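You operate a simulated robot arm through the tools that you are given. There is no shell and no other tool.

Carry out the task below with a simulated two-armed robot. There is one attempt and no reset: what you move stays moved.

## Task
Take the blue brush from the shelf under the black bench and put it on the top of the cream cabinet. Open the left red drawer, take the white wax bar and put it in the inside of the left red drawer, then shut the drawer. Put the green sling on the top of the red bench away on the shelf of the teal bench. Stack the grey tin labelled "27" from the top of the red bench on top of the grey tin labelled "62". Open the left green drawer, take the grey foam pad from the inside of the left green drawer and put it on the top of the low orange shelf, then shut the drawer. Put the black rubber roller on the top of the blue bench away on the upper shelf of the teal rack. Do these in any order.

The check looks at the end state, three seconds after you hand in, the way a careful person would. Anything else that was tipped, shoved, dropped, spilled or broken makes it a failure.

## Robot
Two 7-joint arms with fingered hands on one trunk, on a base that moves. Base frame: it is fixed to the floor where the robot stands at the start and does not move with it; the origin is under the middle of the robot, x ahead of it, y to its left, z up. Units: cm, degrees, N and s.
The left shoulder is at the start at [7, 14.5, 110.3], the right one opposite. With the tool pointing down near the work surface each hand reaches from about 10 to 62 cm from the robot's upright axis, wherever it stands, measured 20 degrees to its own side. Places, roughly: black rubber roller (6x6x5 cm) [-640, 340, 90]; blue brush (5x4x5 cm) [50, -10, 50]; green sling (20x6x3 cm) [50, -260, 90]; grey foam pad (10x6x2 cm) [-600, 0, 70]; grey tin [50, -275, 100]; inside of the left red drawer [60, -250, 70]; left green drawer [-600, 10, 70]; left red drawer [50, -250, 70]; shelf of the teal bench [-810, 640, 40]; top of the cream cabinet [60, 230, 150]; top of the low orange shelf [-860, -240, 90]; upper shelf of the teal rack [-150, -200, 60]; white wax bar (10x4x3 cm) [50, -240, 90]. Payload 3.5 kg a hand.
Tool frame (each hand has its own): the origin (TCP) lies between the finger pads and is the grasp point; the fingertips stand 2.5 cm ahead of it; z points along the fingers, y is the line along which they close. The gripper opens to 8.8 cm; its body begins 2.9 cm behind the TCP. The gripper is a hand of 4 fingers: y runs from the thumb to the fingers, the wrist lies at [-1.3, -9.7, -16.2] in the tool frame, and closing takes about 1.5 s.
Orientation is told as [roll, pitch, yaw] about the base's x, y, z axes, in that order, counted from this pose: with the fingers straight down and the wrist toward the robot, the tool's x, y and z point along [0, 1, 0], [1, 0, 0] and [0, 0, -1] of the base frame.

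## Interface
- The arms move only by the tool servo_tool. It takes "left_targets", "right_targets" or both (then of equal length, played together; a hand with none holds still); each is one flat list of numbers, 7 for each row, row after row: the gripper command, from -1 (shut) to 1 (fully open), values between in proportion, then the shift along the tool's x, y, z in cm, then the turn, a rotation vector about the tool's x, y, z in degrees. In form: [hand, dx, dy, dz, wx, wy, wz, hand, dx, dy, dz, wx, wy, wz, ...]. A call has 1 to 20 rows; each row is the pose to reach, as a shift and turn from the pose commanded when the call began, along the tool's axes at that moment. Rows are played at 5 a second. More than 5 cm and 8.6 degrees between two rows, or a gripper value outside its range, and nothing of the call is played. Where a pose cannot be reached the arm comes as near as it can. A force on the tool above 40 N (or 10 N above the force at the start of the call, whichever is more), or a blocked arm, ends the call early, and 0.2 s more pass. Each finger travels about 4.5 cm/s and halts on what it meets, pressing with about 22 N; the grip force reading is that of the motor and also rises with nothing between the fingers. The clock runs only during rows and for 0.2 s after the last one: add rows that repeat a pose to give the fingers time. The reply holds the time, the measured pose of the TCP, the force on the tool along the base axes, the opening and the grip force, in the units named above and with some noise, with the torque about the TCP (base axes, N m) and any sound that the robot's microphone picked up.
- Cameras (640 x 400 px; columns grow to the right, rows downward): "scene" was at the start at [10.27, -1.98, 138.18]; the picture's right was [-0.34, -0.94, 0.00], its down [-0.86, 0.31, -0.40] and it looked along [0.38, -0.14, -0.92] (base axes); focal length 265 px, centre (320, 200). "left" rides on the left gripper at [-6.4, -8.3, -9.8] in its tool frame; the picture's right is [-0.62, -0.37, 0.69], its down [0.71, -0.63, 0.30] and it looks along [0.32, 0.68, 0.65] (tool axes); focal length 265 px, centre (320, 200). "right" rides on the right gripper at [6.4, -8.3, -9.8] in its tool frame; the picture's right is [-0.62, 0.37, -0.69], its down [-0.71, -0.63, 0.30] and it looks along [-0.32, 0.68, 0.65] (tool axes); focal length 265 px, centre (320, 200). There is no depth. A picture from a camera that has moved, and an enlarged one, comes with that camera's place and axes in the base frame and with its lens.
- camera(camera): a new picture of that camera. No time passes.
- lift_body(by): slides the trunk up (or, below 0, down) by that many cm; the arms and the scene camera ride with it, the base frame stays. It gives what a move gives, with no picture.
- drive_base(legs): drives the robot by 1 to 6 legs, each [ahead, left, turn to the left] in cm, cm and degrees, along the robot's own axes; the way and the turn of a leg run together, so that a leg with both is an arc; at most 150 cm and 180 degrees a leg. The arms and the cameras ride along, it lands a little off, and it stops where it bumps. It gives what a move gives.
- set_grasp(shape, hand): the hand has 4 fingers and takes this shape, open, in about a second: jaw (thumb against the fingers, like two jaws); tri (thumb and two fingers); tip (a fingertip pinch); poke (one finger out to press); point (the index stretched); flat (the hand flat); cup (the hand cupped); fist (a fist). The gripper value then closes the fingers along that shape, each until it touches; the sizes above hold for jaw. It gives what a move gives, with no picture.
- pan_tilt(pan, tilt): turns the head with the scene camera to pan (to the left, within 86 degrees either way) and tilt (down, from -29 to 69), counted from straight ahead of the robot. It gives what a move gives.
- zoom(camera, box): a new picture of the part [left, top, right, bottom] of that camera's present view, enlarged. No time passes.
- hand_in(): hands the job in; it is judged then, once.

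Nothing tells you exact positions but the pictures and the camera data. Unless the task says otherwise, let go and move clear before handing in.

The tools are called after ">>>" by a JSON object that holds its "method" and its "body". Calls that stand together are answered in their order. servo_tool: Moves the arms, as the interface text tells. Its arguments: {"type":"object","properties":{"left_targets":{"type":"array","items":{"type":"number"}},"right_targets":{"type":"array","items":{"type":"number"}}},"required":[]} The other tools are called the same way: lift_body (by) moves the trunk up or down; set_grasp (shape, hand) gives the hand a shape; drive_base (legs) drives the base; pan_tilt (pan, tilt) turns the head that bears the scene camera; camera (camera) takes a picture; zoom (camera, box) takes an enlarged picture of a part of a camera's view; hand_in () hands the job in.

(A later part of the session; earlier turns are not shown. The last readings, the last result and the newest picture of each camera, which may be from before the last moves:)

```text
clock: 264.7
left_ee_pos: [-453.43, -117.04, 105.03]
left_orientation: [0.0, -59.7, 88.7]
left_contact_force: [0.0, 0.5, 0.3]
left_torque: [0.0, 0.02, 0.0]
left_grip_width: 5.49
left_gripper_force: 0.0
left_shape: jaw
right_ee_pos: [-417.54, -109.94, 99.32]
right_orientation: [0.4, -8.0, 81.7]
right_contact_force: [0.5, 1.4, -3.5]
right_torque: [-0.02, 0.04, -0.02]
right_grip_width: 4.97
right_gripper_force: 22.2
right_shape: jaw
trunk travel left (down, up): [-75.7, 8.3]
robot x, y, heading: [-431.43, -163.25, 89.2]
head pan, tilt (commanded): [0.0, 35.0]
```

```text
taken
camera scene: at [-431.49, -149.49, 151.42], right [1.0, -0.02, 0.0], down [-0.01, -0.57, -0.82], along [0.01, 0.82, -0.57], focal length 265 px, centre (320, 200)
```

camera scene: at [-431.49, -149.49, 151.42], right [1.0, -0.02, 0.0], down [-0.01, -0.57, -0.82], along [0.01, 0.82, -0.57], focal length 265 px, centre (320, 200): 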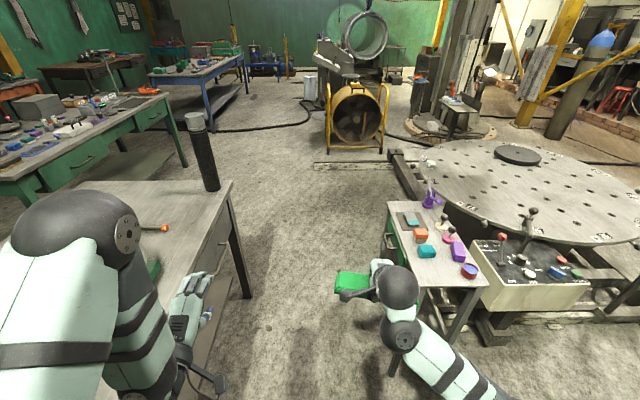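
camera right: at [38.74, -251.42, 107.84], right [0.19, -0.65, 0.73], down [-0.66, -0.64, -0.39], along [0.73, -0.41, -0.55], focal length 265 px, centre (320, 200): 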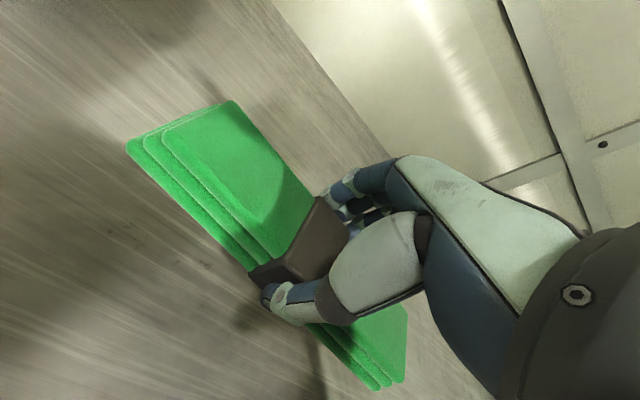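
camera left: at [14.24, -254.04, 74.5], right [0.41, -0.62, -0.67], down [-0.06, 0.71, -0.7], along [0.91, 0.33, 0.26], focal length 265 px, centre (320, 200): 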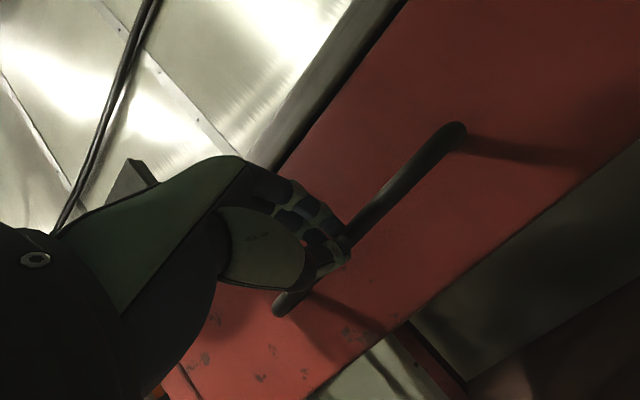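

The aisle is clear. I'll draw the left hand in 5 cm for more room past the black post, then continue.

>>> {"method": "servo_tool", "body": {"left_targets": [0.25, -2.5, 0, 0, 0, 0, 0, 0.25, -5, 0, 0, 0, 0, 0, 0.25, -5, 0, 0, 0, 0, 0]}}

>>> {"method": "drive_base", "body": {"legs": [[0, 0, 0.8], [75, 0, 0]]}}

>>> {"method": "camera", "body": {"camera": "scene"}}

```text
clock: 265.5
left_ee_pos: [-448.54, -117.11, 105.13]
left_orientation: [-0.1, -59.7, 88.8]
left_contact_force: [-0.2, -0.6, 0.4]
left_torque: [0.0, 0.05, 0.0]
left_grip_width: 5.49
left_gripper_force: 0.1
left_shape: jaw
right_ee_pos: [-417.56, -109.88, 99.27]
right_orientation: [0.5, -8.0, 81.7]
right_contact_force: [0.2, 0.0, -3.0]
right_torque: [-0.01, -0.02, -0.01]
right_grip_width: 4.92
right_gripper_force: 22.0
right_shape: jaw
trunk travel left (down, up): [-75.7, 8.3]
robot x, y, heading: [-431.37, -163.22, 88.7]
head pan, tilt (commanded): [0.0, 35.0]
```

```text
clock: 269.9
left_ee_pos: [-449.16, -42.09, 105.08]
left_orientation: [0.0, -59.7, 89.7]
left_contact_force: [0.3, -0.3, -0.4]
left_torque: [0.02, 0.03, 0.02]
left_grip_width: 5.5
left_gripper_force: 0.0
left_shape: jaw
right_ee_pos: [-418.36, -34.4, 99.32]
right_orientation: [0.4, -8.2, 82.6]
right_contact_force: [-0.4, 0.5, -3.5]
right_torque: [0.02, 0.03, -0.01]
right_grip_width: 4.95
right_gripper_force: 22.2
right_shape: jaw
trunk travel left (down, up): [-75.7, 8.3]
robot x, y, heading: [-431.78, -88.52, 90.1]
head pan, tilt (commanded): [0.0, 35.0]
```

```text
taken
camera scene: at [-431.69, -74.2, 151.42], right [1.0, 0.0, 0.0], down [0.0, -0.57, -0.82], along [0.0, 0.82, -0.57], focal length 265 px, centre (320, 200)
```

scene: 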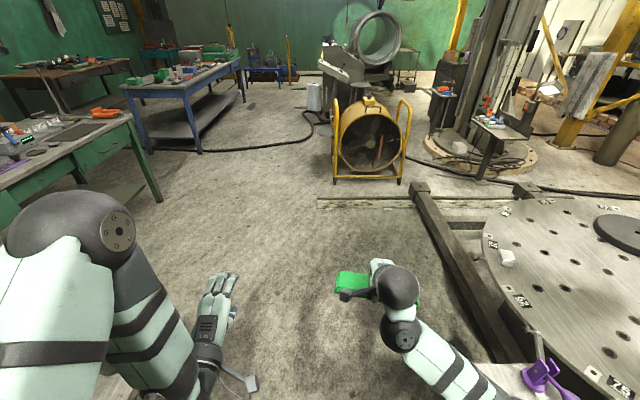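

>>> {"method": "drive_base", "body": {"legs": [[70, 0, 0], [100, 65, 0]]}}

>>> {"method": "camera", "body": {"camera": "scene"}}

>>> {"method": "pan_tilt", "body": {"pan": 35, "tilt": 15}}

>>> {"method": "camera", "body": {"camera": "scene"}}

```text
clock: 279.3
left_ee_pos: [-514.46, 126.62, 105.12]
left_orientation: [0.0, -59.7, 89.9]
left_contact_force: [0.8, -0.4, -0.1]
left_torque: [0.01, -0.01, 0.0]
left_grip_width: 5.5
left_gripper_force: 0.1
left_shape: jaw
right_ee_pos: [-483.76, 134.61, 99.32]
right_orientation: [0.4, -8.1, 82.9]
right_contact_force: [0.0, 0.3, -3.2]
right_torque: [0.0, 0.06, 0.01]
right_grip_width: 4.95
right_gripper_force: 22.1
right_shape: jaw
trunk travel left (down, up): [-75.7, 8.3]
robot x, y, heading: [-496.44, 80.77, 90.3]
head pan, tilt (commanded): [0.0, 35.0]
```

```text
taken
camera scene: at [-496.82, 94.64, 151.42], right [1.0, 0.01, 0.0], down [0.0, -0.57, -0.82], along [-0.01, 0.82, -0.57], focal length 265 px, centre (320, 200)
```

scene: 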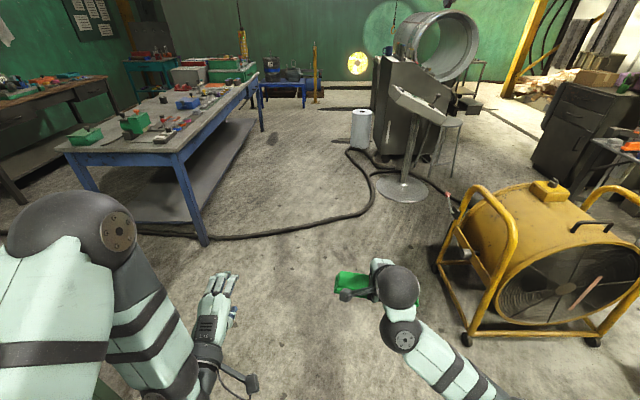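

```text
clock: 280.3
left_ee_pos: [-514.45, 126.73, 105.0]
left_orientation: [0.1, -59.7, 90.0]
left_contact_force: [-0.4, 0.2, -0.5]
left_torque: [0.01, 0.03, 0.01]
left_grip_width: 5.49
left_gripper_force: 0.2
left_shape: jaw
right_ee_pos: [-483.7, 134.58, 99.35]
right_orientation: [0.5, -7.9, 82.9]
right_contact_force: [0.0, 0.1, -3.1]
right_torque: [-0.02, 0.02, 0.01]
right_grip_width: 4.96
right_gripper_force: 22.2
right_shape: jaw
trunk travel left (down, up): [-75.7, 8.3]
robot x, y, heading: [-496.47, 80.88, 90.3]
head pan, tilt (commanded): [35.0, 15.0]
```

```text
taken
camera scene: at [-502.17, 93.48, 154.62], right [0.82, 0.58, 0.0], down [0.15, -0.21, -0.97], along [-0.56, 0.79, -0.26], focal length 265 px, centre (320, 200)
```

scene: 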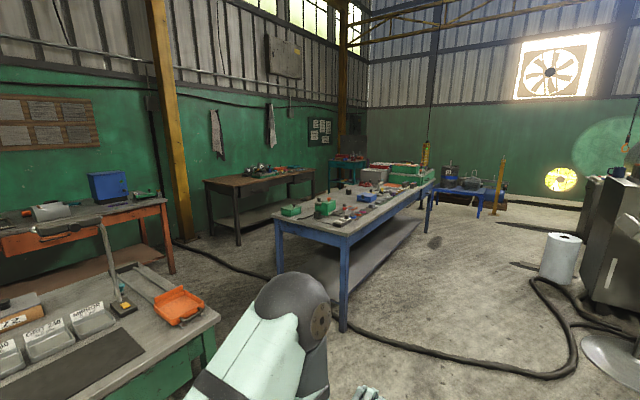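

The way north between the blue bench (front at x ≈ -590) and the white cylinder (x ≈ -443) is open. I'll drive up to y ≈ 510 and look at the teal bench.

>>> {"method": "drive_base", "body": {"legs": [[145, 15, 0], [145, 0, 0], [135, 0, 0]]}}

>>> {"method": "pan_tilt", "body": {"pan": 60, "tilt": 20}}

>>> {"method": "camera", "body": {"camera": "scene"}}

```text
clock: 300.8
left_ee_pos: [-531.47, 553.19, 105.06]
left_orientation: [0.0, -59.7, 89.3]
left_contact_force: [-0.5, -0.1, 0.5]
left_torque: [-0.01, 0.03, -0.01]
left_grip_width: 5.48
left_gripper_force: 0.1
left_shape: jaw
right_ee_pos: [-500.68, 560.78, 99.32]
right_orientation: [0.4, -8.0, 82.5]
right_contact_force: [0.2, 0.9, -3.5]
right_torque: [-0.01, 0.03, 0.01]
right_grip_width: 4.95
right_gripper_force: 21.9
right_shape: jaw
trunk travel left (down, up): [-75.7, 8.3]
robot x, y, heading: [-513.58, 507.03, 89.9]
head pan, tilt (commanded): [35.0, 15.0]
```

```text
clock: 301.7
left_ee_pos: [-531.46, 553.27, 105.05]
left_orientation: [0.0, -59.7, 89.4]
left_contact_force: [0.0, 0.0, 0.1]
left_torque: [0.0, 0.04, 0.01]
left_grip_width: 5.49
left_gripper_force: 0.1
left_shape: jaw
right_ee_pos: [-500.69, 560.84, 99.28]
right_orientation: [0.3, -8.0, 82.3]
right_contact_force: [0.6, 0.2, -4.0]
right_torque: [-0.02, 0.01, 0.01]
right_grip_width: 4.94
right_gripper_force: 21.6
right_shape: jaw
trunk travel left (down, up): [-75.7, 8.3]
robot x, y, heading: [-514.32, 506.66, 90.1]
head pan, tilt (commanded): [60.0, 20.0]
```

```text
taken
camera scene: at [-522.15, 516.9, 153.81], right [0.5, 0.86, 0.0], down [0.3, -0.17, -0.94], along [-0.81, 0.47, -0.34], focal length 265 px, centre (320, 200)
```

scene: 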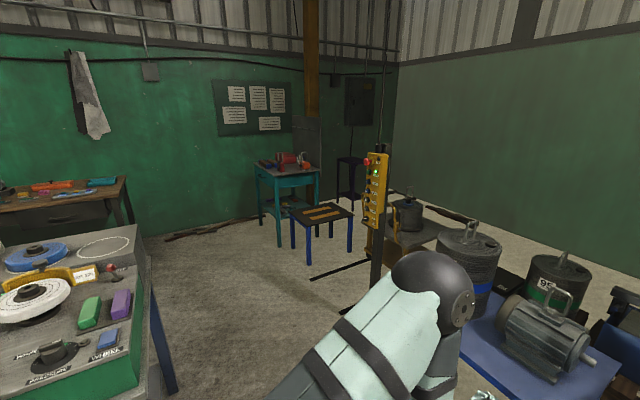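

The teal bench is in the corner with a striped stool in front of its +x side. I'll zoom in to see its shelf and which side is open.

>>> {"method": "zoom", "body": {"camera": "scene", "box": [230, 140, 390, 280]}}

>>> {"method": "zoom", "body": {"camera": "scene", "box": [0, 140, 320, 340]}}

```text
2.86 times, centred on (310, 210) of scene
camera zoom: at [-522.15, 516.9, 153.81], right [0.5, 0.86, 0.0], down [0.3, -0.17, -0.94], along [-0.81, 0.47, -0.34], focal length 758 px, centre (349, 171)
```

zoom: 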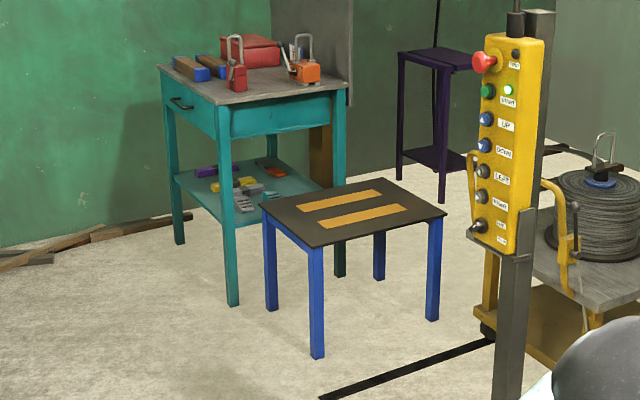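

```text
2.00 times, centred on (160, 240) of scene
camera zoom: at [-522.15, 516.9, 153.81], right [0.5, 0.86, 0.0], down [0.3, -0.17, -0.94], along [-0.81, 0.47, -0.34], focal length 531 px, centre (640, 120)
```

zoom: 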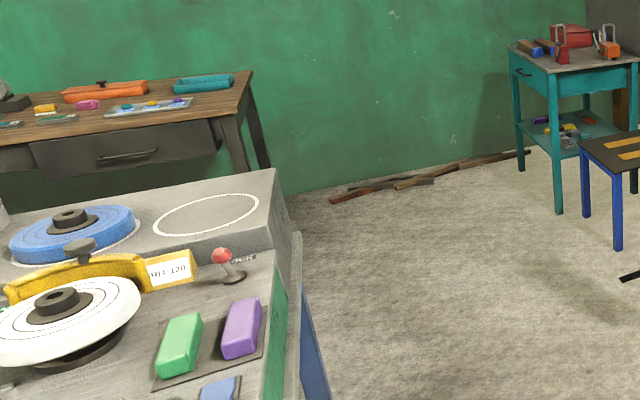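

The teal bench's open front faces -y, between legs at x -833 and -775. Its shelf is at z ≈ 37 under an apron at z ≈ 71. I'll move west at y ≈ 535 and lower the trunk to look into the shelf.

>>> {"method": "drive_base", "body": {"legs": [[28, 0, 0], [0, 120, 0], [0, 120, 0]]}}

>>> {"method": "lift_body", "body": {"by": -38}}

>>> {"method": "pan_tilt", "body": {"pan": 20, "tilt": 25}}

>>> {"method": "camera", "body": {"camera": "scene"}}

```text
clock: 315.0
left_ee_pos: [-770.13, 581.31, 104.95]
left_orientation: [0.0, -59.7, 89.1]
left_contact_force: [0.7, 0.0, -0.4]
left_torque: [-0.01, 0.01, 0.02]
left_grip_width: 5.5
left_gripper_force: 0.1
left_shape: jaw
right_ee_pos: [-739.3, 588.63, 99.42]
right_orientation: [0.3, -8.1, 82.1]
right_contact_force: [-0.7, 0.4, -2.5]
right_torque: [0.02, 0.03, 0.03]
right_grip_width: 4.93
right_gripper_force: 21.9
right_shape: jaw
trunk travel left (down, up): [-75.7, 8.3]
robot x, y, heading: [-752.63, 535.11, 89.5]
head pan, tilt (commanded): [60.0, 20.0]
```

```text
clock: 318.6
left_ee_pos: [-770.15, 581.22, 67.08]
left_orientation: [-0.1, -59.8, 89.2]
left_contact_force: [0.4, 0.6, -0.5]
left_torque: [0.01, 0.01, 0.03]
left_grip_width: 5.46
left_gripper_force: 0.1
left_shape: jaw
right_ee_pos: [-739.23, 588.66, 61.34]
right_orientation: [0.4, -8.0, 82.1]
right_contact_force: [-0.5, -0.7, -2.8]
right_torque: [0.02, 0.04, -0.03]
right_grip_width: 4.95
right_gripper_force: 22.1
right_shape: jaw
trunk travel left (down, up): [-37.7, 46.3]
robot x, y, heading: [-752.6, 535.38, 89.6]
head pan, tilt (commanded): [60.0, 20.0]
```

```text
clock: 319.7
left_ee_pos: [-770.19, 581.21, 67.17]
left_orientation: [-0.1, -59.7, 89.1]
left_contact_force: [0.4, 0.7, -0.5]
left_torque: [-0.03, 0.01, 0.01]
left_grip_width: 5.48
left_gripper_force: 0.0
left_shape: jaw
right_ee_pos: [-739.34, 588.58, 61.27]
right_orientation: [0.5, -8.0, 82.1]
right_contact_force: [-0.3, -0.4, -3.4]
right_torque: [0.01, 0.01, 0.01]
right_grip_width: 4.95
right_gripper_force: 22.1
right_shape: jaw
trunk travel left (down, up): [-37.7, 46.3]
robot x, y, heading: [-752.1, 534.98, 89.4]
head pan, tilt (commanded): [20.0, 25.0]
```

```text
taken
camera scene: at [-756.04, 548.79, 115.0], right [0.94, 0.34, 0.0], down [0.14, -0.4, -0.91], along [-0.3, 0.85, -0.42], focal length 265 px, centre (320, 200)
```

scene: 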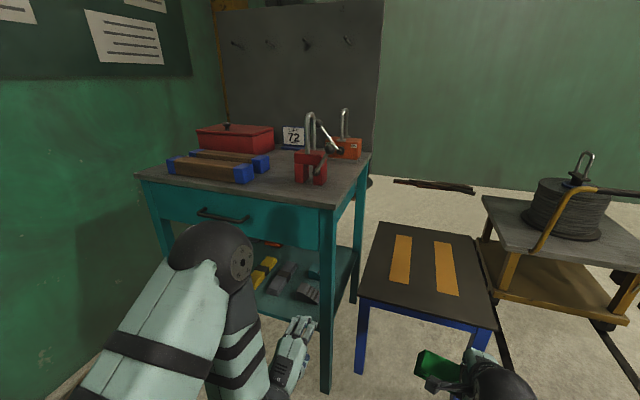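

>>> {"method": "zoom", "body": {"camera": "scene", "box": [140, 190, 380, 340]}}

>>> {"method": "camera", "body": {"camera": "left"}}

```text
2.67 times, centred on (260, 265) of scene
camera zoom: at [-756.04, 548.79, 115.0], right [0.94, 0.34, 0.0], down [0.14, -0.4, -0.91], along [-0.3, 0.85, -0.42], focal length 708 px, centre (480, 27)
```

zoom: 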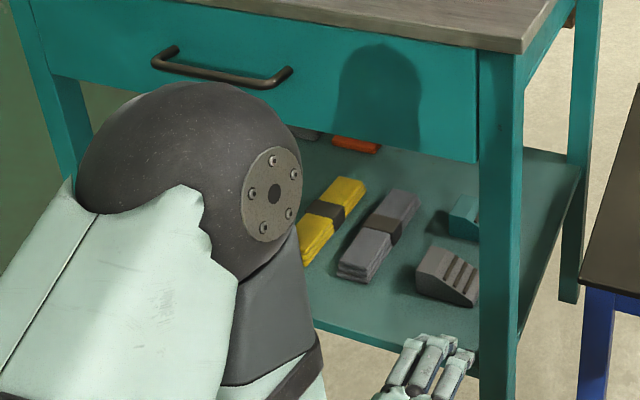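

```text
taken
camera left: at [-763.92, 568.49, 64.89], right [0.63, 0.4, -0.67], down [-0.71, -0.04, -0.7], along [-0.31, 0.91, 0.26], focal length 265 px, centre (320, 200)
```

left: 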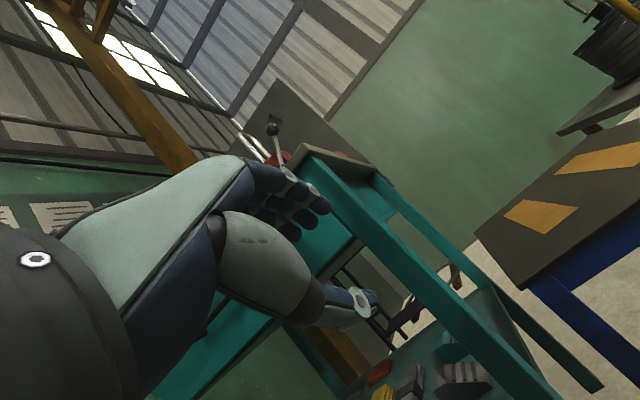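

The shelf already holds a yellow and a grey sling and small blocks, so I need to find free space. I'll tilt the left hand down so its wrist camera looks into the shelf.

>>> {"method": "servo_tool", "body": {"left_targets": [0.25, 0, 0, 0, 7, 0, 0, 0.25, 0, 0, 0, 14, 0, 0, 0.25, 0, 0, 0, 21, 0, 0, 0.25, 0, 0, 0, 28, 0, 0, 0.25, 0, 0, 0, 35, 0, 0, 0.25, 0, 0, 0, 35, 0, 0]}}

>>> {"method": "camera", "body": {"camera": "left"}}

>>> {"method": "camera", "body": {"camera": "scene"}}

```text
clock: 321.1
left_ee_pos: [-767.44, 580.73, 65.63]
left_orientation: [-2.6, -27.6, 83.5]
left_contact_force: [0.6, 0.0, -0.7]
left_torque: [-0.01, -0.02, -0.01]
left_grip_width: 5.47
left_gripper_force: 0.1
left_shape: jaw
left hand out of reach, approached as far as the arm can: row 2, 3, 4, 5
right_ee_pos: [-739.49, 588.75, 61.29]
right_orientation: [0.3, -8.0, 82.2]
right_contact_force: [0.0, 0.1, -3.3]
right_torque: [-0.04, 0.04, 0.01]
right_grip_width: 4.98
right_gripper_force: 22.2
right_shape: jaw
trunk travel left (down, up): [-37.7, 46.3]
robot x, y, heading: [-752.79, 534.91, 89.7]
head pan, tilt (commanded): [20.0, 25.0]
```

```text
taken
camera left: at [-762.91, 568.29, 70.75], right [0.64, -0.09, -0.76], down [-0.74, -0.32, -0.59], along [-0.19, 0.94, -0.27], focal length 265 px, centre (320, 200)
```

left: 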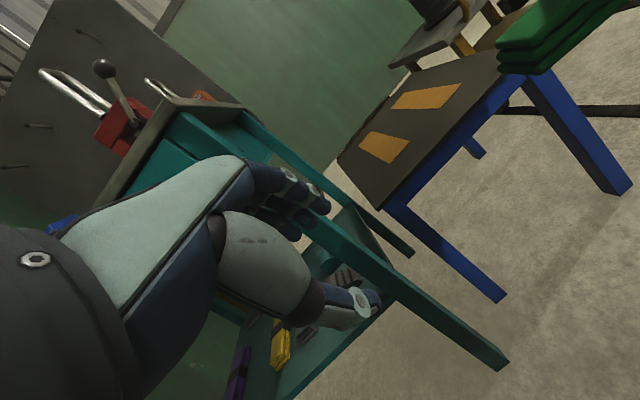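

```text
taken
camera scene: at [-756.17, 548.86, 114.98], right [0.94, 0.34, 0.0], down [0.14, -0.4, -0.91], along [-0.3, 0.85, -0.42], focal length 265 px, centre (320, 200)
```

scene: 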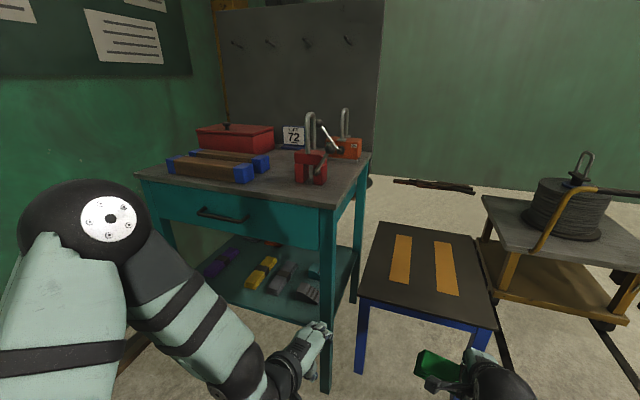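

The left elbow moved aside and the shelf is now visible. I'll zoom in.

>>> {"method": "zoom", "body": {"camera": "scene", "box": [180, 220, 380, 345]}}

>>> {"method": "zoom", "body": {"camera": "left", "box": [200, 240, 420, 400]}}

```text
3.20 times, centred on (280, 282) of scene
camera zoom: at [-756.17, 548.86, 114.98], right [0.94, 0.34, 0.0], down [0.14, -0.4, -0.91], along [-0.3, 0.85, -0.42], focal length 849 px, centre (448, -64)
```

zoom: 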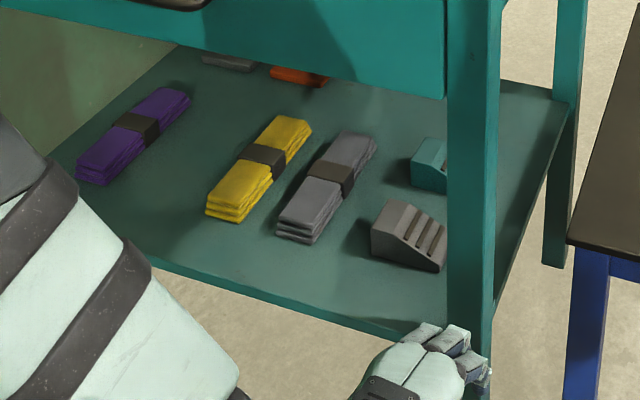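

```text
2.50 times, centred on (310, 320) of left
camera zoom: at [-762.91, 568.29, 70.75], right [0.64, -0.09, -0.76], down [-0.74, -0.32, -0.59], along [-0.19, 0.94, -0.27], focal length 664 px, centre (345, -100)
```

zoom: 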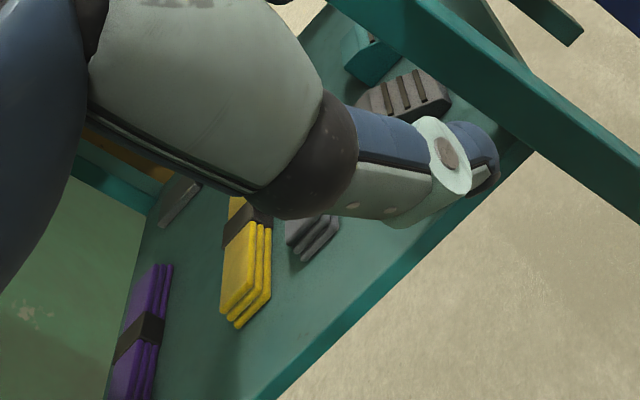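

There is a clear back-right zone on the shelf, about x -809 to -777 and y 641 to 658, where the sling fits lengthwise along x. To get there past the legs and wall, I first need the left arm folded compactly. I'll bring it in low with its hand yawed inward.

>>> {"method": "servo_tool", "body": {"left_targets": [0.25, -1.9, -2.4, 1, 3.9, -0.8, 4.7, 0.25, -3.8, -4.9, 2, 7.9, -1.6, 9.3, 0.25, -5.7, -7.3, 3, 11.8, -2.4, 14, 0.25, -7.6, -9.8, 4, 15.7, -3.3, 18.7, 0.25, -9.5, -12.2, 5, 19.6, -4.1, 23.4, 0.25, -11.4, -14.7, 6, 23.6, -4.9, 28, 0.25, -13.3, -17.1, 7, 27.5, -5.7, 32.7, 0.25, -13.3, -17.1, 7, 27.5, -5.7, 32.7]}}

>>> {"method": "pan_tilt", "body": {"pan": 15, "tilt": 55}}

>>> {"method": "camera", "body": {"camera": "scene"}}

```text
clock: 322.9
left_ee_pos: [-756.96, 568.37, 53.55]
left_orientation: [0.3, 3.8, 56.3]
left_contact_force: [-0.5, 0.9, -0.1]
left_torque: [0.01, 0.0, -0.04]
left_grip_width: 5.51
left_gripper_force: 0.1
left_shape: jaw
left hand out of reach, approached as far as the arm can: row 1, 2, 3, 4, 5
right_ee_pos: [-739.33, 588.79, 61.16]
right_orientation: [0.3, -8.0, 82.1]
right_contact_force: [0.2, -0.2, -3.4]
right_torque: [-0.01, 0.02, 0.0]
right_grip_width: 4.99
right_gripper_force: 22.1
right_shape: jaw
trunk travel left (down, up): [-37.7, 46.3]
robot x, y, heading: [-752.64, 534.86, 89.7]
head pan, tilt (commanded): [20.0, 25.0]
```

```text
clock: 323.9
left_ee_pos: [-757.06, 568.4, 53.54]
left_orientation: [0.4, 3.7, 56.3]
left_contact_force: [1.4, 0.1, 0.3]
left_torque: [-0.01, 0.02, 0.0]
left_grip_width: 5.52
left_gripper_force: 0.2
left_shape: jaw
right_ee_pos: [-739.24, 588.67, 61.32]
right_orientation: [0.4, -8.0, 82.2]
right_contact_force: [-0.7, 0.3, -3.0]
right_torque: [-0.03, 0.0, 0.05]
right_grip_width: 4.93
right_gripper_force: 21.9
right_shape: jaw
trunk travel left (down, up): [-37.7, 46.3]
robot x, y, heading: [-753.01, 535.02, 89.6]
head pan, tilt (commanded): [15.0, 55.0]
```

```text
taken
camera scene: at [-754.76, 547.1, 110.6], right [0.97, 0.25, 0.0], down [0.21, -0.79, -0.57], along [-0.14, 0.56, -0.82], focal length 265 px, centre (320, 200)
```

scene: 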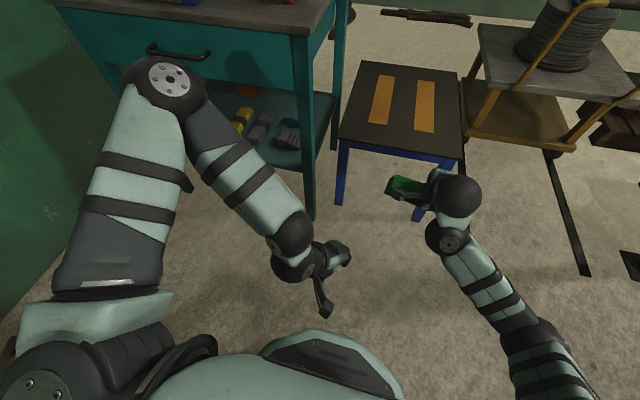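

The left elbow is still forward. I'll try extending the left hand forward with a slight outward yaw to draw its elbow back.

>>> {"method": "servo_tool", "body": {"left_targets": [0.25, 2.7, 1.2, -0.6, 0, 0, -6.1, 0.25, 5.4, 2.4, -1.3, 0, 0, -12.3, 0.25, 8.1, 3.6, -1.9, 0, 0, -18.4, 0.25, 10.8, 4.9, -2.6, 0, 0, -24.6, 0.25, 13.5, 6.1, -3.2, 0, 0, -30.7, 0.25, 16.2, 7.3, -3.9, 0, 0, -36.9, 0.25, 18.9, 8.5, -4.5, 0, 0, -43, 0.25, 18.9, 8.5, -4.5, 0, 0, -43, 0.25, 18.9, 8.5, -4.5, 0, 0, -43]}}

>>> {"method": "camera", "body": {"camera": "scene"}}

```text
clock: 325.9
left_ee_pos: [-767.83, 586.16, 57.73]
left_orientation: [2.8, 2.5, 99.3]
left_contact_force: [0.4, 0.0, 0.1]
left_torque: [-0.01, 0.02, -0.01]
left_grip_width: 5.49
left_gripper_force: 0.1
left_shape: jaw
right_ee_pos: [-739.3, 588.66, 61.19]
right_orientation: [0.4, -7.9, 82.1]
right_contact_force: [-1.0, -0.3, -3.9]
right_torque: [-0.02, 0.01, 0.0]
right_grip_width: 4.95
right_gripper_force: 21.8
right_shape: jaw
trunk travel left (down, up): [-37.7, 46.3]
robot x, y, heading: [-752.66, 535.39, 89.6]
head pan, tilt (commanded): [15.0, 55.0]
```

```text
taken
camera scene: at [-754.76, 547.1, 110.59], right [0.97, 0.25, 0.0], down [0.21, -0.79, -0.57], along [-0.14, 0.55, -0.82], focal length 265 px, centre (320, 200)
```

scene: 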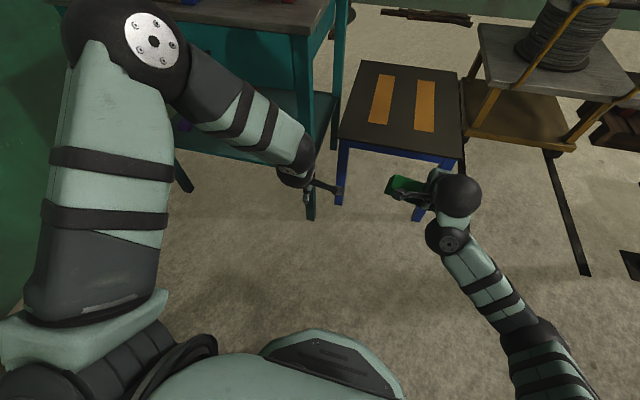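

>>> {"method": "lift_body", "body": {"by": 30}}

>>> {"method": "servo_tool", "body": {"left_targets": [0.25, 0.3, -1.8, 3.8, 0, 0, 4, 0.25, 0.6, -3.6, 7.6, 0, 0, 8, 0.25, 0.9, -5.4, 11.4, 0, 0, 12, 0.25, 1.2, -7.2, 15.2, 0, 0, 16, 0.25, 1.5, -9, 19, 0, 0, 20, 0.25, 1.8, -10.8, 22.8, 0, 0, 24, 0.25, 2.1, -12.6, 26.6, 0, 0, 28, 0.25, 2.4, -14.4, 30.4, 0, 0, 32, 0.25, 2.7, -16.2, 34.2, 0, 0, 36, 0.25, 3, -18, 38, 0, 0, 40, 0.25, 3, -18, 38, 0, 0, 40]}}

>>> {"method": "camera", "body": {"camera": "scene"}}

```text
clock: 328.9
left_ee_pos: [-767.87, 586.15, 87.59]
left_orientation: [2.9, 2.5, 99.3]
left_contact_force: [0.0, 0.6, 0.1]
left_torque: [0.03, 0.02, -0.05]
left_grip_width: 5.5
left_gripper_force: 0.1
left_shape: jaw
right_ee_pos: [-739.31, 588.75, 91.26]
right_orientation: [0.4, -7.9, 82.1]
right_contact_force: [0.3, -0.2, -3.9]
right_torque: [0.01, 0.06, 0.01]
right_grip_width: 4.97
right_gripper_force: 22.1
right_shape: jaw
trunk travel left (down, up): [-67.7, 16.3]
robot x, y, heading: [-752.68, 535.08, 89.7]
head pan, tilt (commanded): [15.0, 55.0]
```

```text
clock: 331.2
left_ee_pos: [-769.39, 565.84, 50.76]
left_orientation: [0.5, 3.7, 59.3]
left_contact_force: [-0.3, 0.2, 0.2]
left_torque: [-0.03, 0.0, -0.02]
left_grip_width: 5.49
left_gripper_force: 0.0
left_shape: jaw
right_ee_pos: [-739.36, 588.68, 91.18]
right_orientation: [0.5, -8.0, 82.1]
right_contact_force: [-0.5, -0.1, -4.5]
right_torque: [0.0, 0.03, 0.03]
right_grip_width: 4.92
right_gripper_force: 22.4
right_shape: jaw
trunk travel left (down, up): [-67.7, 16.3]
robot x, y, heading: [-752.55, 535.13, 89.8]
head pan, tilt (commanded): [15.0, 55.0]
```

```text
taken
camera scene: at [-754.73, 547.13, 140.59], right [0.97, 0.25, 0.0], down [0.21, -0.79, -0.57], along [-0.14, 0.55, -0.82], focal length 265 px, centre (320, 200)
```

scene: 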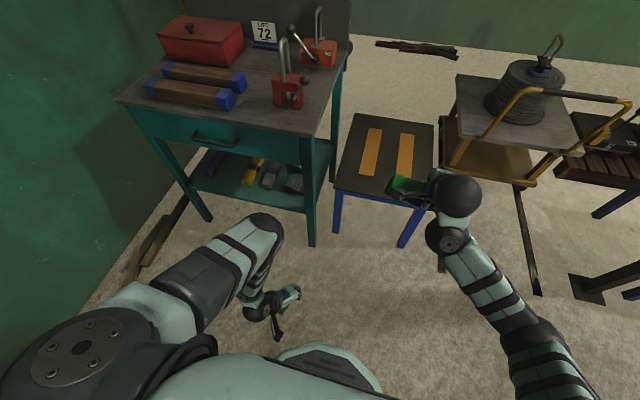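

The left arm now hangs down in front. I'll pull its hand straight back toward the body so the elbow comes back too.

>>> {"method": "servo_tool", "body": {"left_targets": [0.25, -2, -3.4, 0, 0, 0, 0, 0.25, -4, -6.9, 0, 0, 0, 0, 0.25, -6.1, -10.3, 0, 0, 0, 0, 0.25, -8.2, -13.8, 0, 0, 0, 0, 0.25, -10.2, -17.2, 0, 0, 0, 0, 0.25, -10.2, -17.2, 0, 0, 0, 0]}}

>>> {"method": "camera", "body": {"camera": "scene"}}

```text
clock: 332.6
left_ee_pos: [-769.58, 546.28, 51.77]
left_orientation: [0.9, 3.5, 59.6]
left_contact_force: [0.1, -0.7, -0.1]
left_torque: [-0.04, -0.02, -0.02]
left_grip_width: 5.47
left_gripper_force: 0.2
left_shape: jaw
right_ee_pos: [-739.27, 588.75, 91.24]
right_orientation: [0.4, -8.1, 82.1]
right_contact_force: [0.4, 0.6, -3.1]
right_torque: [-0.03, 0.03, 0.01]
right_grip_width: 4.95
right_gripper_force: 21.8
right_shape: jaw
trunk travel left (down, up): [-67.7, 16.3]
robot x, y, heading: [-752.9, 535.21, 89.8]
head pan, tilt (commanded): [15.0, 55.0]
```

```text
taken
camera scene: at [-754.75, 547.16, 140.59], right [0.97, 0.25, 0.0], down [0.21, -0.79, -0.57], along [-0.14, 0.55, -0.82], focal length 265 px, centre (320, 200)
```

scene: 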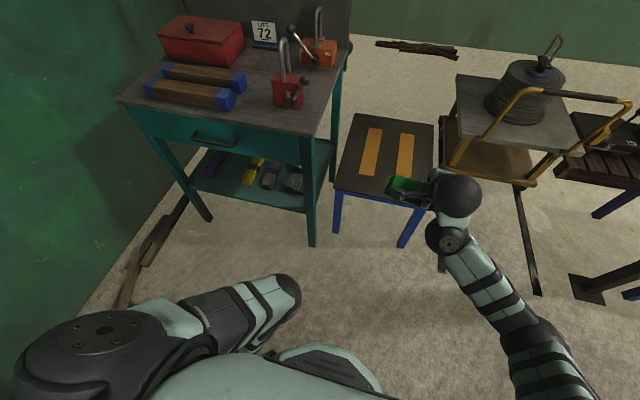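

The left arm is compact now. Next, I'll turn the right hand to about 40° pitch and extend it here in free space to confirm it reaches 61 cm ahead.

>>> {"method": "servo_tool", "body": {"right_targets": [-1, 0.2, 1.3, 0.2, -6.4, 0, -1.6, -1, 0.4, 2.6, 0.4, -12.8, 0, -3.2, -1, 0.7, 4.7, 0.7, -19.2, 0, -4.8, -1, 0.9, 6.3, 0.9, -25.6, 0, -6.4, -1, 1.1, 7.85, 1.1, -32, 0, -7.9, -1, 1.1, 7.85, 1.1, -32, 0, -7.9]}}

>>> {"method": "camera", "body": {"camera": "right"}}

>>> {"method": "camera", "body": {"camera": "scene"}}

```text
clock: 334.1
left_ee_pos: [-769.74, 545.95, 51.78]
left_orientation: [0.9, 3.8, 59.5]
left_contact_force: [0.2, -0.2, -0.3]
left_torque: [-0.03, 0.03, 0.01]
left_grip_width: 5.46
left_gripper_force: 0.1
left_shape: jaw
right_ee_pos: [-739.29, 596.69, 91.33]
right_orientation: [-3.6, -39.8, 91.6]
right_contact_force: [0.3, 0.0, -3.4]
right_torque: [-0.06, 0.01, 0.04]
right_grip_width: 4.94
right_gripper_force: 21.3
right_shape: jaw
trunk travel left (down, up): [-67.7, 16.3]
robot x, y, heading: [-752.77, 535.23, 89.6]
head pan, tilt (commanded): [15.0, 55.0]
```

```text
taken
camera right: at [-745.95, 584.18, 93.03], right [0.58, -0.17, 0.8], down [0.74, -0.3, -0.6], along [0.34, 0.94, -0.05], focal length 265 px, centre (320, 200)
```

right: 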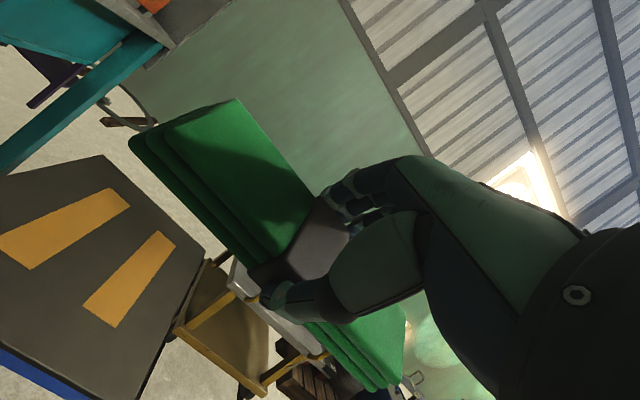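

```text
taken
camera scene: at [-754.77, 547.08, 140.6], right [0.97, 0.25, 0.0], down [0.21, -0.79, -0.57], along [-0.14, 0.55, -0.82], focal length 265 px, centre (320, 200)
```

scene: 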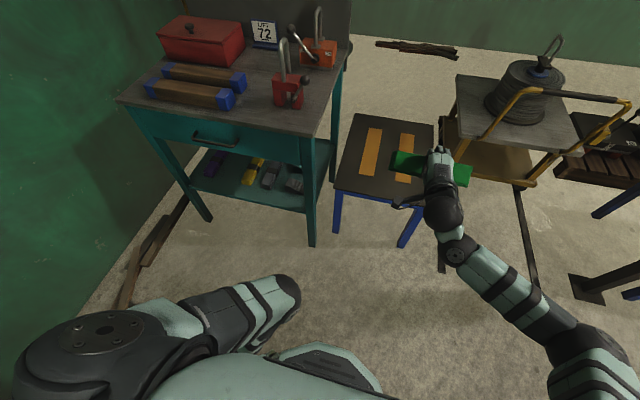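

I've worked out a path: enter the shelf from its right side, above the stool, with the robot turned to about heading 112°, so that the front leg stays clear between arm and body. I'll turn here, keeping the hand's absolute yaw near 93°, and confirm the reach.

>>> {"method": "drive_base", "body": {"legs": [[0, 0, 22.4]]}}

>>> {"method": "servo_tool", "body": {"right_targets": [-1, 0, 0, 0, 0.1, -3.3, 5.4, -1, 0, 0, 0, 0.2, -6.6, 10.7, -1, 0, 0, 0, 0.3, -9.9, 16.1, -1, 0, 0, 0, 0.3, -9.9, 16.1]}}

>>> {"method": "pan_tilt", "body": {"pan": -20, "tilt": 45}}

>>> {"method": "camera", "body": {"camera": "scene"}}

```text
clock: 335.6
left_ee_pos: [-772.59, 538.62, 51.79]
left_orientation: [0.8, 3.9, 81.8]
left_contact_force: [0.3, -0.7, 1.1]
left_torque: [-0.02, -0.03, 0.02]
left_grip_width: 5.47
left_gripper_force: 0.0
left_shape: jaw
right_ee_pos: [-763.77, 597.26, 91.25]
right_orientation: [-3.6, -39.9, 114.0]
right_contact_force: [0.2, -0.4, -2.8]
right_torque: [-0.04, 0.01, -0.02]
right_grip_width: 4.94
right_gripper_force: 22.0
right_shape: jaw
trunk travel left (down, up): [-67.7, 16.3]
robot x, y, heading: [-752.52, 535.11, 111.8]
head pan, tilt (commanded): [15.0, 55.0]
```

```text
clock: 336.6
left_ee_pos: [-772.7, 538.68, 51.77]
left_orientation: [0.9, 3.9, 81.9]
left_contact_force: [0.7, 0.5, 0.7]
left_torque: [-0.03, -0.03, 0.0]
left_grip_width: 5.49
left_gripper_force: 0.0
left_shape: jaw
right_ee_pos: [-763.68, 597.32, 91.21]
right_orientation: [0.1, -40.2, 92.8]
right_contact_force: [-0.1, -0.3, -2.9]
right_torque: [-0.04, 0.04, -0.02]
right_grip_width: 4.92
right_gripper_force: 22.1
right_shape: jaw
trunk travel left (down, up): [-67.7, 16.3]
robot x, y, heading: [-752.79, 534.93, 111.8]
head pan, tilt (commanded): [15.0, 55.0]
```

```text
clock: 337.6
left_ee_pos: [-772.66, 538.51, 51.71]
left_orientation: [0.8, 3.9, 81.9]
left_contact_force: [0.8, -1.1, 0.5]
left_torque: [0.02, 0.01, 0.0]
left_grip_width: 5.47
left_gripper_force: 0.1
left_shape: jaw
right_ee_pos: [-763.68, 597.24, 91.17]
right_orientation: [0.0, -40.0, 92.9]
right_contact_force: [-1.1, 0.9, -3.7]
right_torque: [-0.05, 0.03, -0.03]
right_grip_width: 4.93
right_gripper_force: 21.5
right_shape: jaw
trunk travel left (down, up): [-67.7, 16.3]
robot x, y, heading: [-752.4, 535.0, 112.1]
head pan, tilt (commanded): [-20.0, 45.0]
```

```text
taken
camera scene: at [-755.16, 547.9, 141.93], right [1.0, 0.03, 0.0], down [0.02, -0.71, -0.71], along [-0.02, 0.71, -0.71], focal length 265 px, centre (320, 200)
```

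scene: 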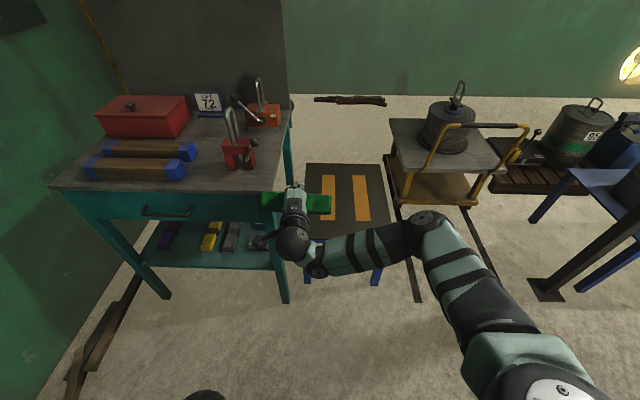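

With that yaw the elbow swings too far forward, close to the leg. I'll turn the hand back to nearly in line with the robot (rel. yaw ≈ 0), which keeps the elbow back.

>>> {"method": "servo_tool", "body": {"right_targets": [-1, 0, 0, 0, -0.1, 2.8, -4.6, -1, 0, 0, 0, -0.2, 5.6, -9.1, -1, 0, 0, 0, -0.25, 8.4, -13.7, -1, 0, 0, 0, -0.25, 8.4, -13.7]}}

>>> {"method": "camera", "body": {"camera": "scene"}}

```text
clock: 338.6
left_ee_pos: [-772.75, 538.63, 51.64]
left_orientation: [0.9, 3.9, 82.0]
left_contact_force: [0.0, 0.5, -0.1]
left_torque: [0.01, 0.02, -0.01]
left_grip_width: 5.53
left_gripper_force: 0.1
left_shape: jaw
right_ee_pos: [-763.76, 597.18, 91.19]
right_orientation: [-3.1, -40.0, 110.8]
right_contact_force: [-0.1, 0.4, -3.4]
right_torque: [-0.04, -0.02, -0.02]
right_grip_width: 4.92
right_gripper_force: 21.9
right_shape: jaw
trunk travel left (down, up): [-67.7, 16.3]
robot x, y, heading: [-752.74, 535.18, 111.9]
head pan, tilt (commanded): [-20.0, 45.0]
```

```text
taken
camera scene: at [-755.19, 547.91, 141.93], right [1.0, 0.03, 0.0], down [0.02, -0.71, -0.71], along [-0.02, 0.71, -0.71], focal length 265 px, centre (320, 200)
```

scene: 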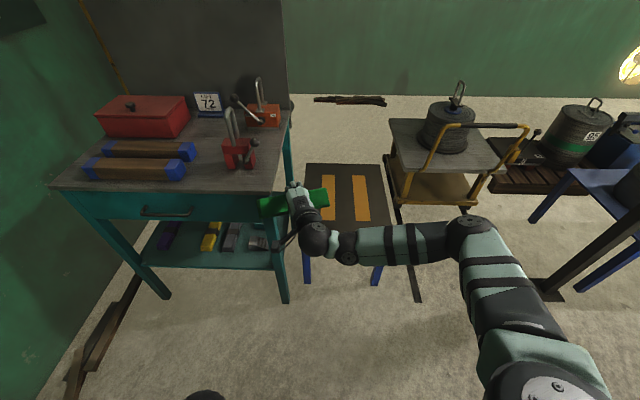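

The elbow is now back and high (about 19 cm above the hand), which suits the plan. I'll extend the hand another 5 cm so the base can stay further from the bench leg.

>>> {"method": "servo_tool", "body": {"right_targets": [-1, 0, 1.3, 1.2, -1, 0, 0, -1, 0, 2.6, 2.3, -3, 0, 0, -1, 0, 3.9, 3.3, -5, 0, 0, -1, 0, 3.9, 3.3, -5, 0, 0]}}

>>> {"method": "zoom", "body": {"camera": "scene", "box": [60, 130, 400, 342]}}

```text
clock: 339.6
left_ee_pos: [-772.72, 538.53, 51.81]
left_orientation: [0.9, 3.9, 81.9]
left_contact_force: [0.4, -0.1, -1.1]
left_torque: [0.02, 0.02, 0.01]
left_grip_width: 5.47
left_gripper_force: 0.0
left_shape: jaw
right_ee_pos: [-765.4, 602.09, 91.22]
right_orientation: [-3.5, -44.9, 111.2]
right_contact_force: [-0.9, 0.6, -3.5]
right_torque: [-0.06, -0.03, 0.04]
right_grip_width: 4.92
right_gripper_force: 22.4
right_shape: jaw
trunk travel left (down, up): [-67.7, 16.3]
robot x, y, heading: [-753.09, 534.81, 111.9]
head pan, tilt (commanded): [-20.0, 45.0]
```

```text
1.88 times, centred on (230, 236) of scene
camera zoom: at [-755.12, 547.89, 141.94], right [1.0, 0.03, 0.0], down [0.02, -0.71, -0.71], along [-0.02, 0.71, -0.71], focal length 500 px, centre (489, 132)
```

zoom: 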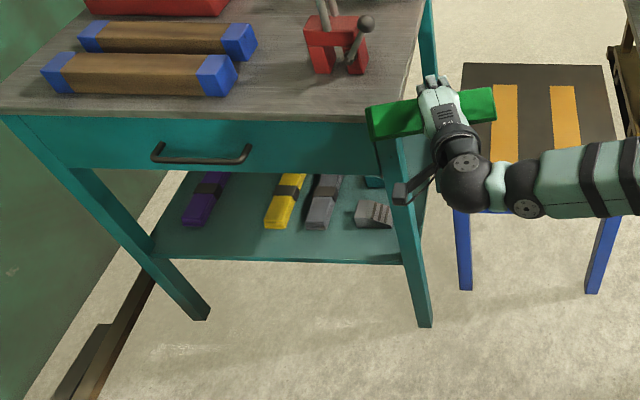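

The reach is confirmed at rel. 68 cm. The left hand hangs too low for the trunk descent, so I'll raise it 22 cm first, then check.

>>> {"method": "servo_tool", "body": {"left_targets": [0.25, 0, 0, -4, 0, 0, 0, 0.25, 0, 0, -8, 0, 0, 0, 0.25, 0, 0, -12, 0, 0, 0, 0.25, 0, 0, -16, 0, 0, 0, 0.25, 0, 0, -20, 0, 0, 0, 0.25, 0, 0, -22, 0, 0, 0, 0.25, 0, 0, -22, 0, 0, 0]}}

>>> {"method": "pan_tilt", "body": {"pan": 0, "tilt": 62}}

>>> {"method": "camera", "body": {"camera": "scene"}}

```text
clock: 341.2
left_ee_pos: [-772.02, 539.74, 70.87]
left_orientation: [0.6, 3.9, 82.0]
left_contact_force: [0.4, 0.4, -0.4]
left_torque: [0.02, 0.01, 0.01]
left_grip_width: 5.48
left_gripper_force: 0.1
left_shape: jaw
left hand out of reach, approached as far as the arm can: row 5, 6, 7
right_ee_pos: [-765.25, 601.99, 91.21]
right_orientation: [-3.4, -44.9, 111.2]
right_contact_force: [-0.1, 0.7, -4.0]
right_torque: [-0.08, 0.0, 0.0]
right_grip_width: 4.94
right_gripper_force: 22.5
right_shape: jaw
trunk travel left (down, up): [-67.7, 16.3]
robot x, y, heading: [-752.95, 535.08, 112.1]
head pan, tilt (commanded): [-20.0, 45.0]
```

```text
clock: 342.1
left_ee_pos: [-772.23, 539.63, 70.97]
left_orientation: [0.7, 3.8, 81.9]
left_contact_force: [-1.0, 0.7, 0.1]
left_torque: [0.01, 0.03, 0.0]
left_grip_width: 5.51
left_gripper_force: 0.0
left_shape: jaw
right_ee_pos: [-765.38, 602.07, 91.2]
right_orientation: [-3.4, -44.9, 111.2]
right_contact_force: [0.3, -1.4, -4.1]
right_torque: [-0.02, -0.02, 0.01]
right_grip_width: 4.91
right_gripper_force: 22.4
right_shape: jaw
trunk travel left (down, up): [-67.7, 16.3]
robot x, y, heading: [-752.85, 534.6, 111.8]
head pan, tilt (commanded): [0.0, 62.0]
```

```text
taken
camera scene: at [-757.27, 545.76, 139.76], right [0.93, 0.37, 0.0], down [0.33, -0.82, -0.47], along [-0.18, 0.44, -0.88], focal length 265 px, centre (320, 200)
```

scene: 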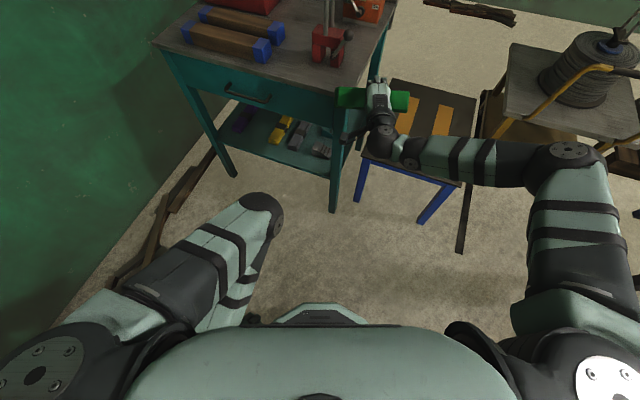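

All geometry checks out with small margins. I'll shift right, then ahead, so the hand stands over the stool east of the bench at travel height.

>>> {"method": "drive_base", "body": {"legs": [[0, -26.2, 0], [35.8, 0, 0]]}}

>>> {"method": "pan_tilt", "body": {"pan": 5, "tilt": 50}}

>>> {"method": "camera", "body": {"camera": "scene"}}

>>> {"method": "camera", "body": {"camera": "right"}}

```text
clock: 345.8
left_ee_pos: [-761.47, 582.86, 70.92]
left_orientation: [0.9, 4.0, 81.8]
left_contact_force: [-0.4, 0.4, -0.1]
left_torque: [0.02, -0.01, -0.01]
left_grip_width: 5.47
left_gripper_force: 0.0
left_shape: jaw
right_ee_pos: [-754.53, 645.23, 91.21]
right_orientation: [-3.4, -44.8, 111.2]
right_contact_force: [0.1, -0.1, -3.8]
right_torque: [-0.05, -0.02, -0.01]
right_grip_width: 4.91
right_gripper_force: 22.3
right_shape: jaw
trunk travel left (down, up): [-67.7, 16.3]
robot x, y, heading: [-741.82, 578.19, 111.7]
head pan, tilt (commanded): [0.0, 62.0]
```

```text
clock: 346.6
left_ee_pos: [-761.46, 582.82, 70.95]
left_orientation: [0.8, 3.8, 81.8]
left_contact_force: [0.1, 0.1, 0.7]
left_torque: [0.01, -0.02, 0.01]
left_grip_width: 5.5
left_gripper_force: 0.0
left_shape: jaw
right_ee_pos: [-754.53, 645.09, 91.19]
right_orientation: [-3.4, -44.8, 111.1]
right_contact_force: [0.7, -0.5, -3.5]
right_torque: [-0.05, 0.0, -0.02]
right_grip_width: 4.94
right_gripper_force: 21.5
right_shape: jaw
trunk travel left (down, up): [-67.7, 16.3]
robot x, y, heading: [-742.43, 578.31, 111.8]
head pan, tilt (commanded): [5.0, 50.0]
```

```text
taken
camera scene: at [-747.62, 589.73, 141.24], right [0.89, 0.45, 0.0], down [0.35, -0.68, -0.64], along [-0.29, 0.57, -0.77], focal length 265 px, centre (320, 200)
```

scene: 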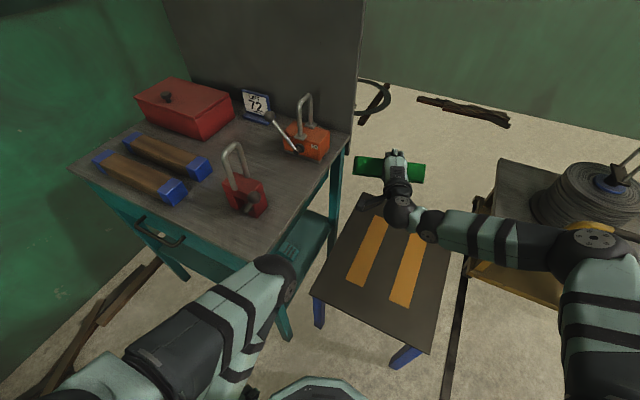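

```text
taken
camera right: at [-756.47, 631.01, 91.9], right [0.63, -0.03, 0.78], down [0.78, 0.02, -0.63], along [0.0, 1.0, 0.03], focal length 265 px, centre (320, 200)
```

right: 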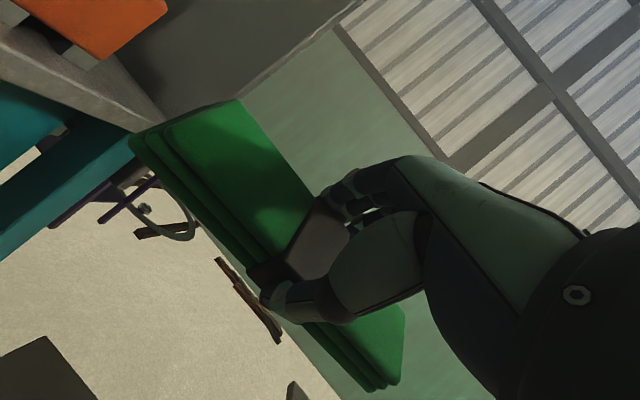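

The left elbow would brush the bench leg during the sideways move. I'll swing the left hand outward to the left so that elbow drops back.

>>> {"method": "servo_tool", "body": {"left_targets": [0.25, 2.9, -1.6, 1.4, 0, 0, 0, 0.25, 5.8, -3.2, 2.8, 0, 0, 0, 0.25, 8.7, -4.8, 4.2, 0, 0, 0, 0.25, 11.6, -6.4, 5.7, 0, 0, 0, 0.25, 14.5, -8, 7.1, 0, 0, 0, 0.25, 17.3, -9.5, 8.5, 0, 0, 0, 0.25, 17.3, -9.5, 8.5, 0, 0, 0]}}

>>> {"method": "pan_tilt", "body": {"pan": 20, "tilt": 60}}

>>> {"method": "camera", "body": {"camera": "scene"}}

```text
clock: 348.2
left_ee_pos: [-779.99, 575.4, 63.23]
left_orientation: [0.7, 3.9, 81.7]
left_contact_force: [1.0, -1.2, 0.8]
left_torque: [0.0, 0.0, 0.03]
left_grip_width: 5.46
left_gripper_force: 0.0
left_shape: jaw
left hand out of reach, approached as far as the arm can: row 5
right_ee_pos: [-754.38, 645.15, 91.24]
right_orientation: [-3.3, -44.9, 111.0]
right_contact_force: [-0.3, -0.2, -3.7]
right_torque: [-0.05, 0.01, 0.01]
right_grip_width: 4.91
right_gripper_force: 21.6
right_shape: jaw
trunk travel left (down, up): [-67.7, 16.3]
robot x, y, heading: [-741.86, 578.08, 111.9]
head pan, tilt (commanded): [5.0, 50.0]
```

```text
clock: 348.9
left_ee_pos: [-780.08, 575.4, 63.35]
left_orientation: [0.7, 3.9, 81.9]
left_contact_force: [-0.2, -0.1, 0.5]
left_torque: [-0.03, 0.01, -0.03]
left_grip_width: 5.47
left_gripper_force: 0.1
left_shape: jaw
right_ee_pos: [-754.45, 645.11, 91.2]
right_orientation: [-3.3, -44.9, 111.1]
right_contact_force: [-0.3, 0.6, -3.2]
right_torque: [-0.07, 0.02, 0.02]
right_grip_width: 4.93
right_gripper_force: 22.1
right_shape: jaw
trunk travel left (down, up): [-67.7, 16.3]
robot x, y, heading: [-741.89, 578.37, 111.6]
head pan, tilt (commanded): [20.0, 60.0]
```

```text
taken
camera scene: at [-748.61, 587.82, 139.99], right [0.75, 0.67, 0.0], down [0.58, -0.65, -0.5], along [-0.33, 0.37, -0.87], focal length 265 px, centre (320, 200)
```

scene: 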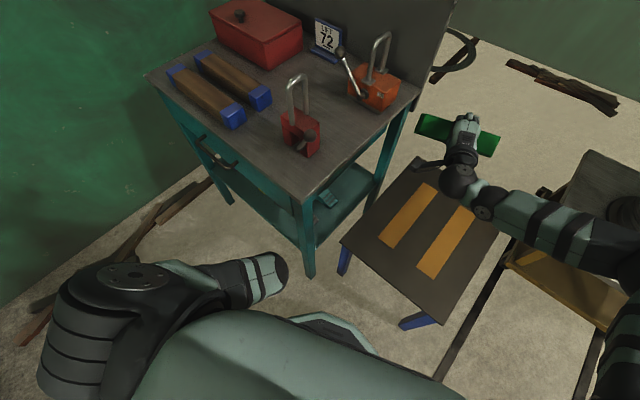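

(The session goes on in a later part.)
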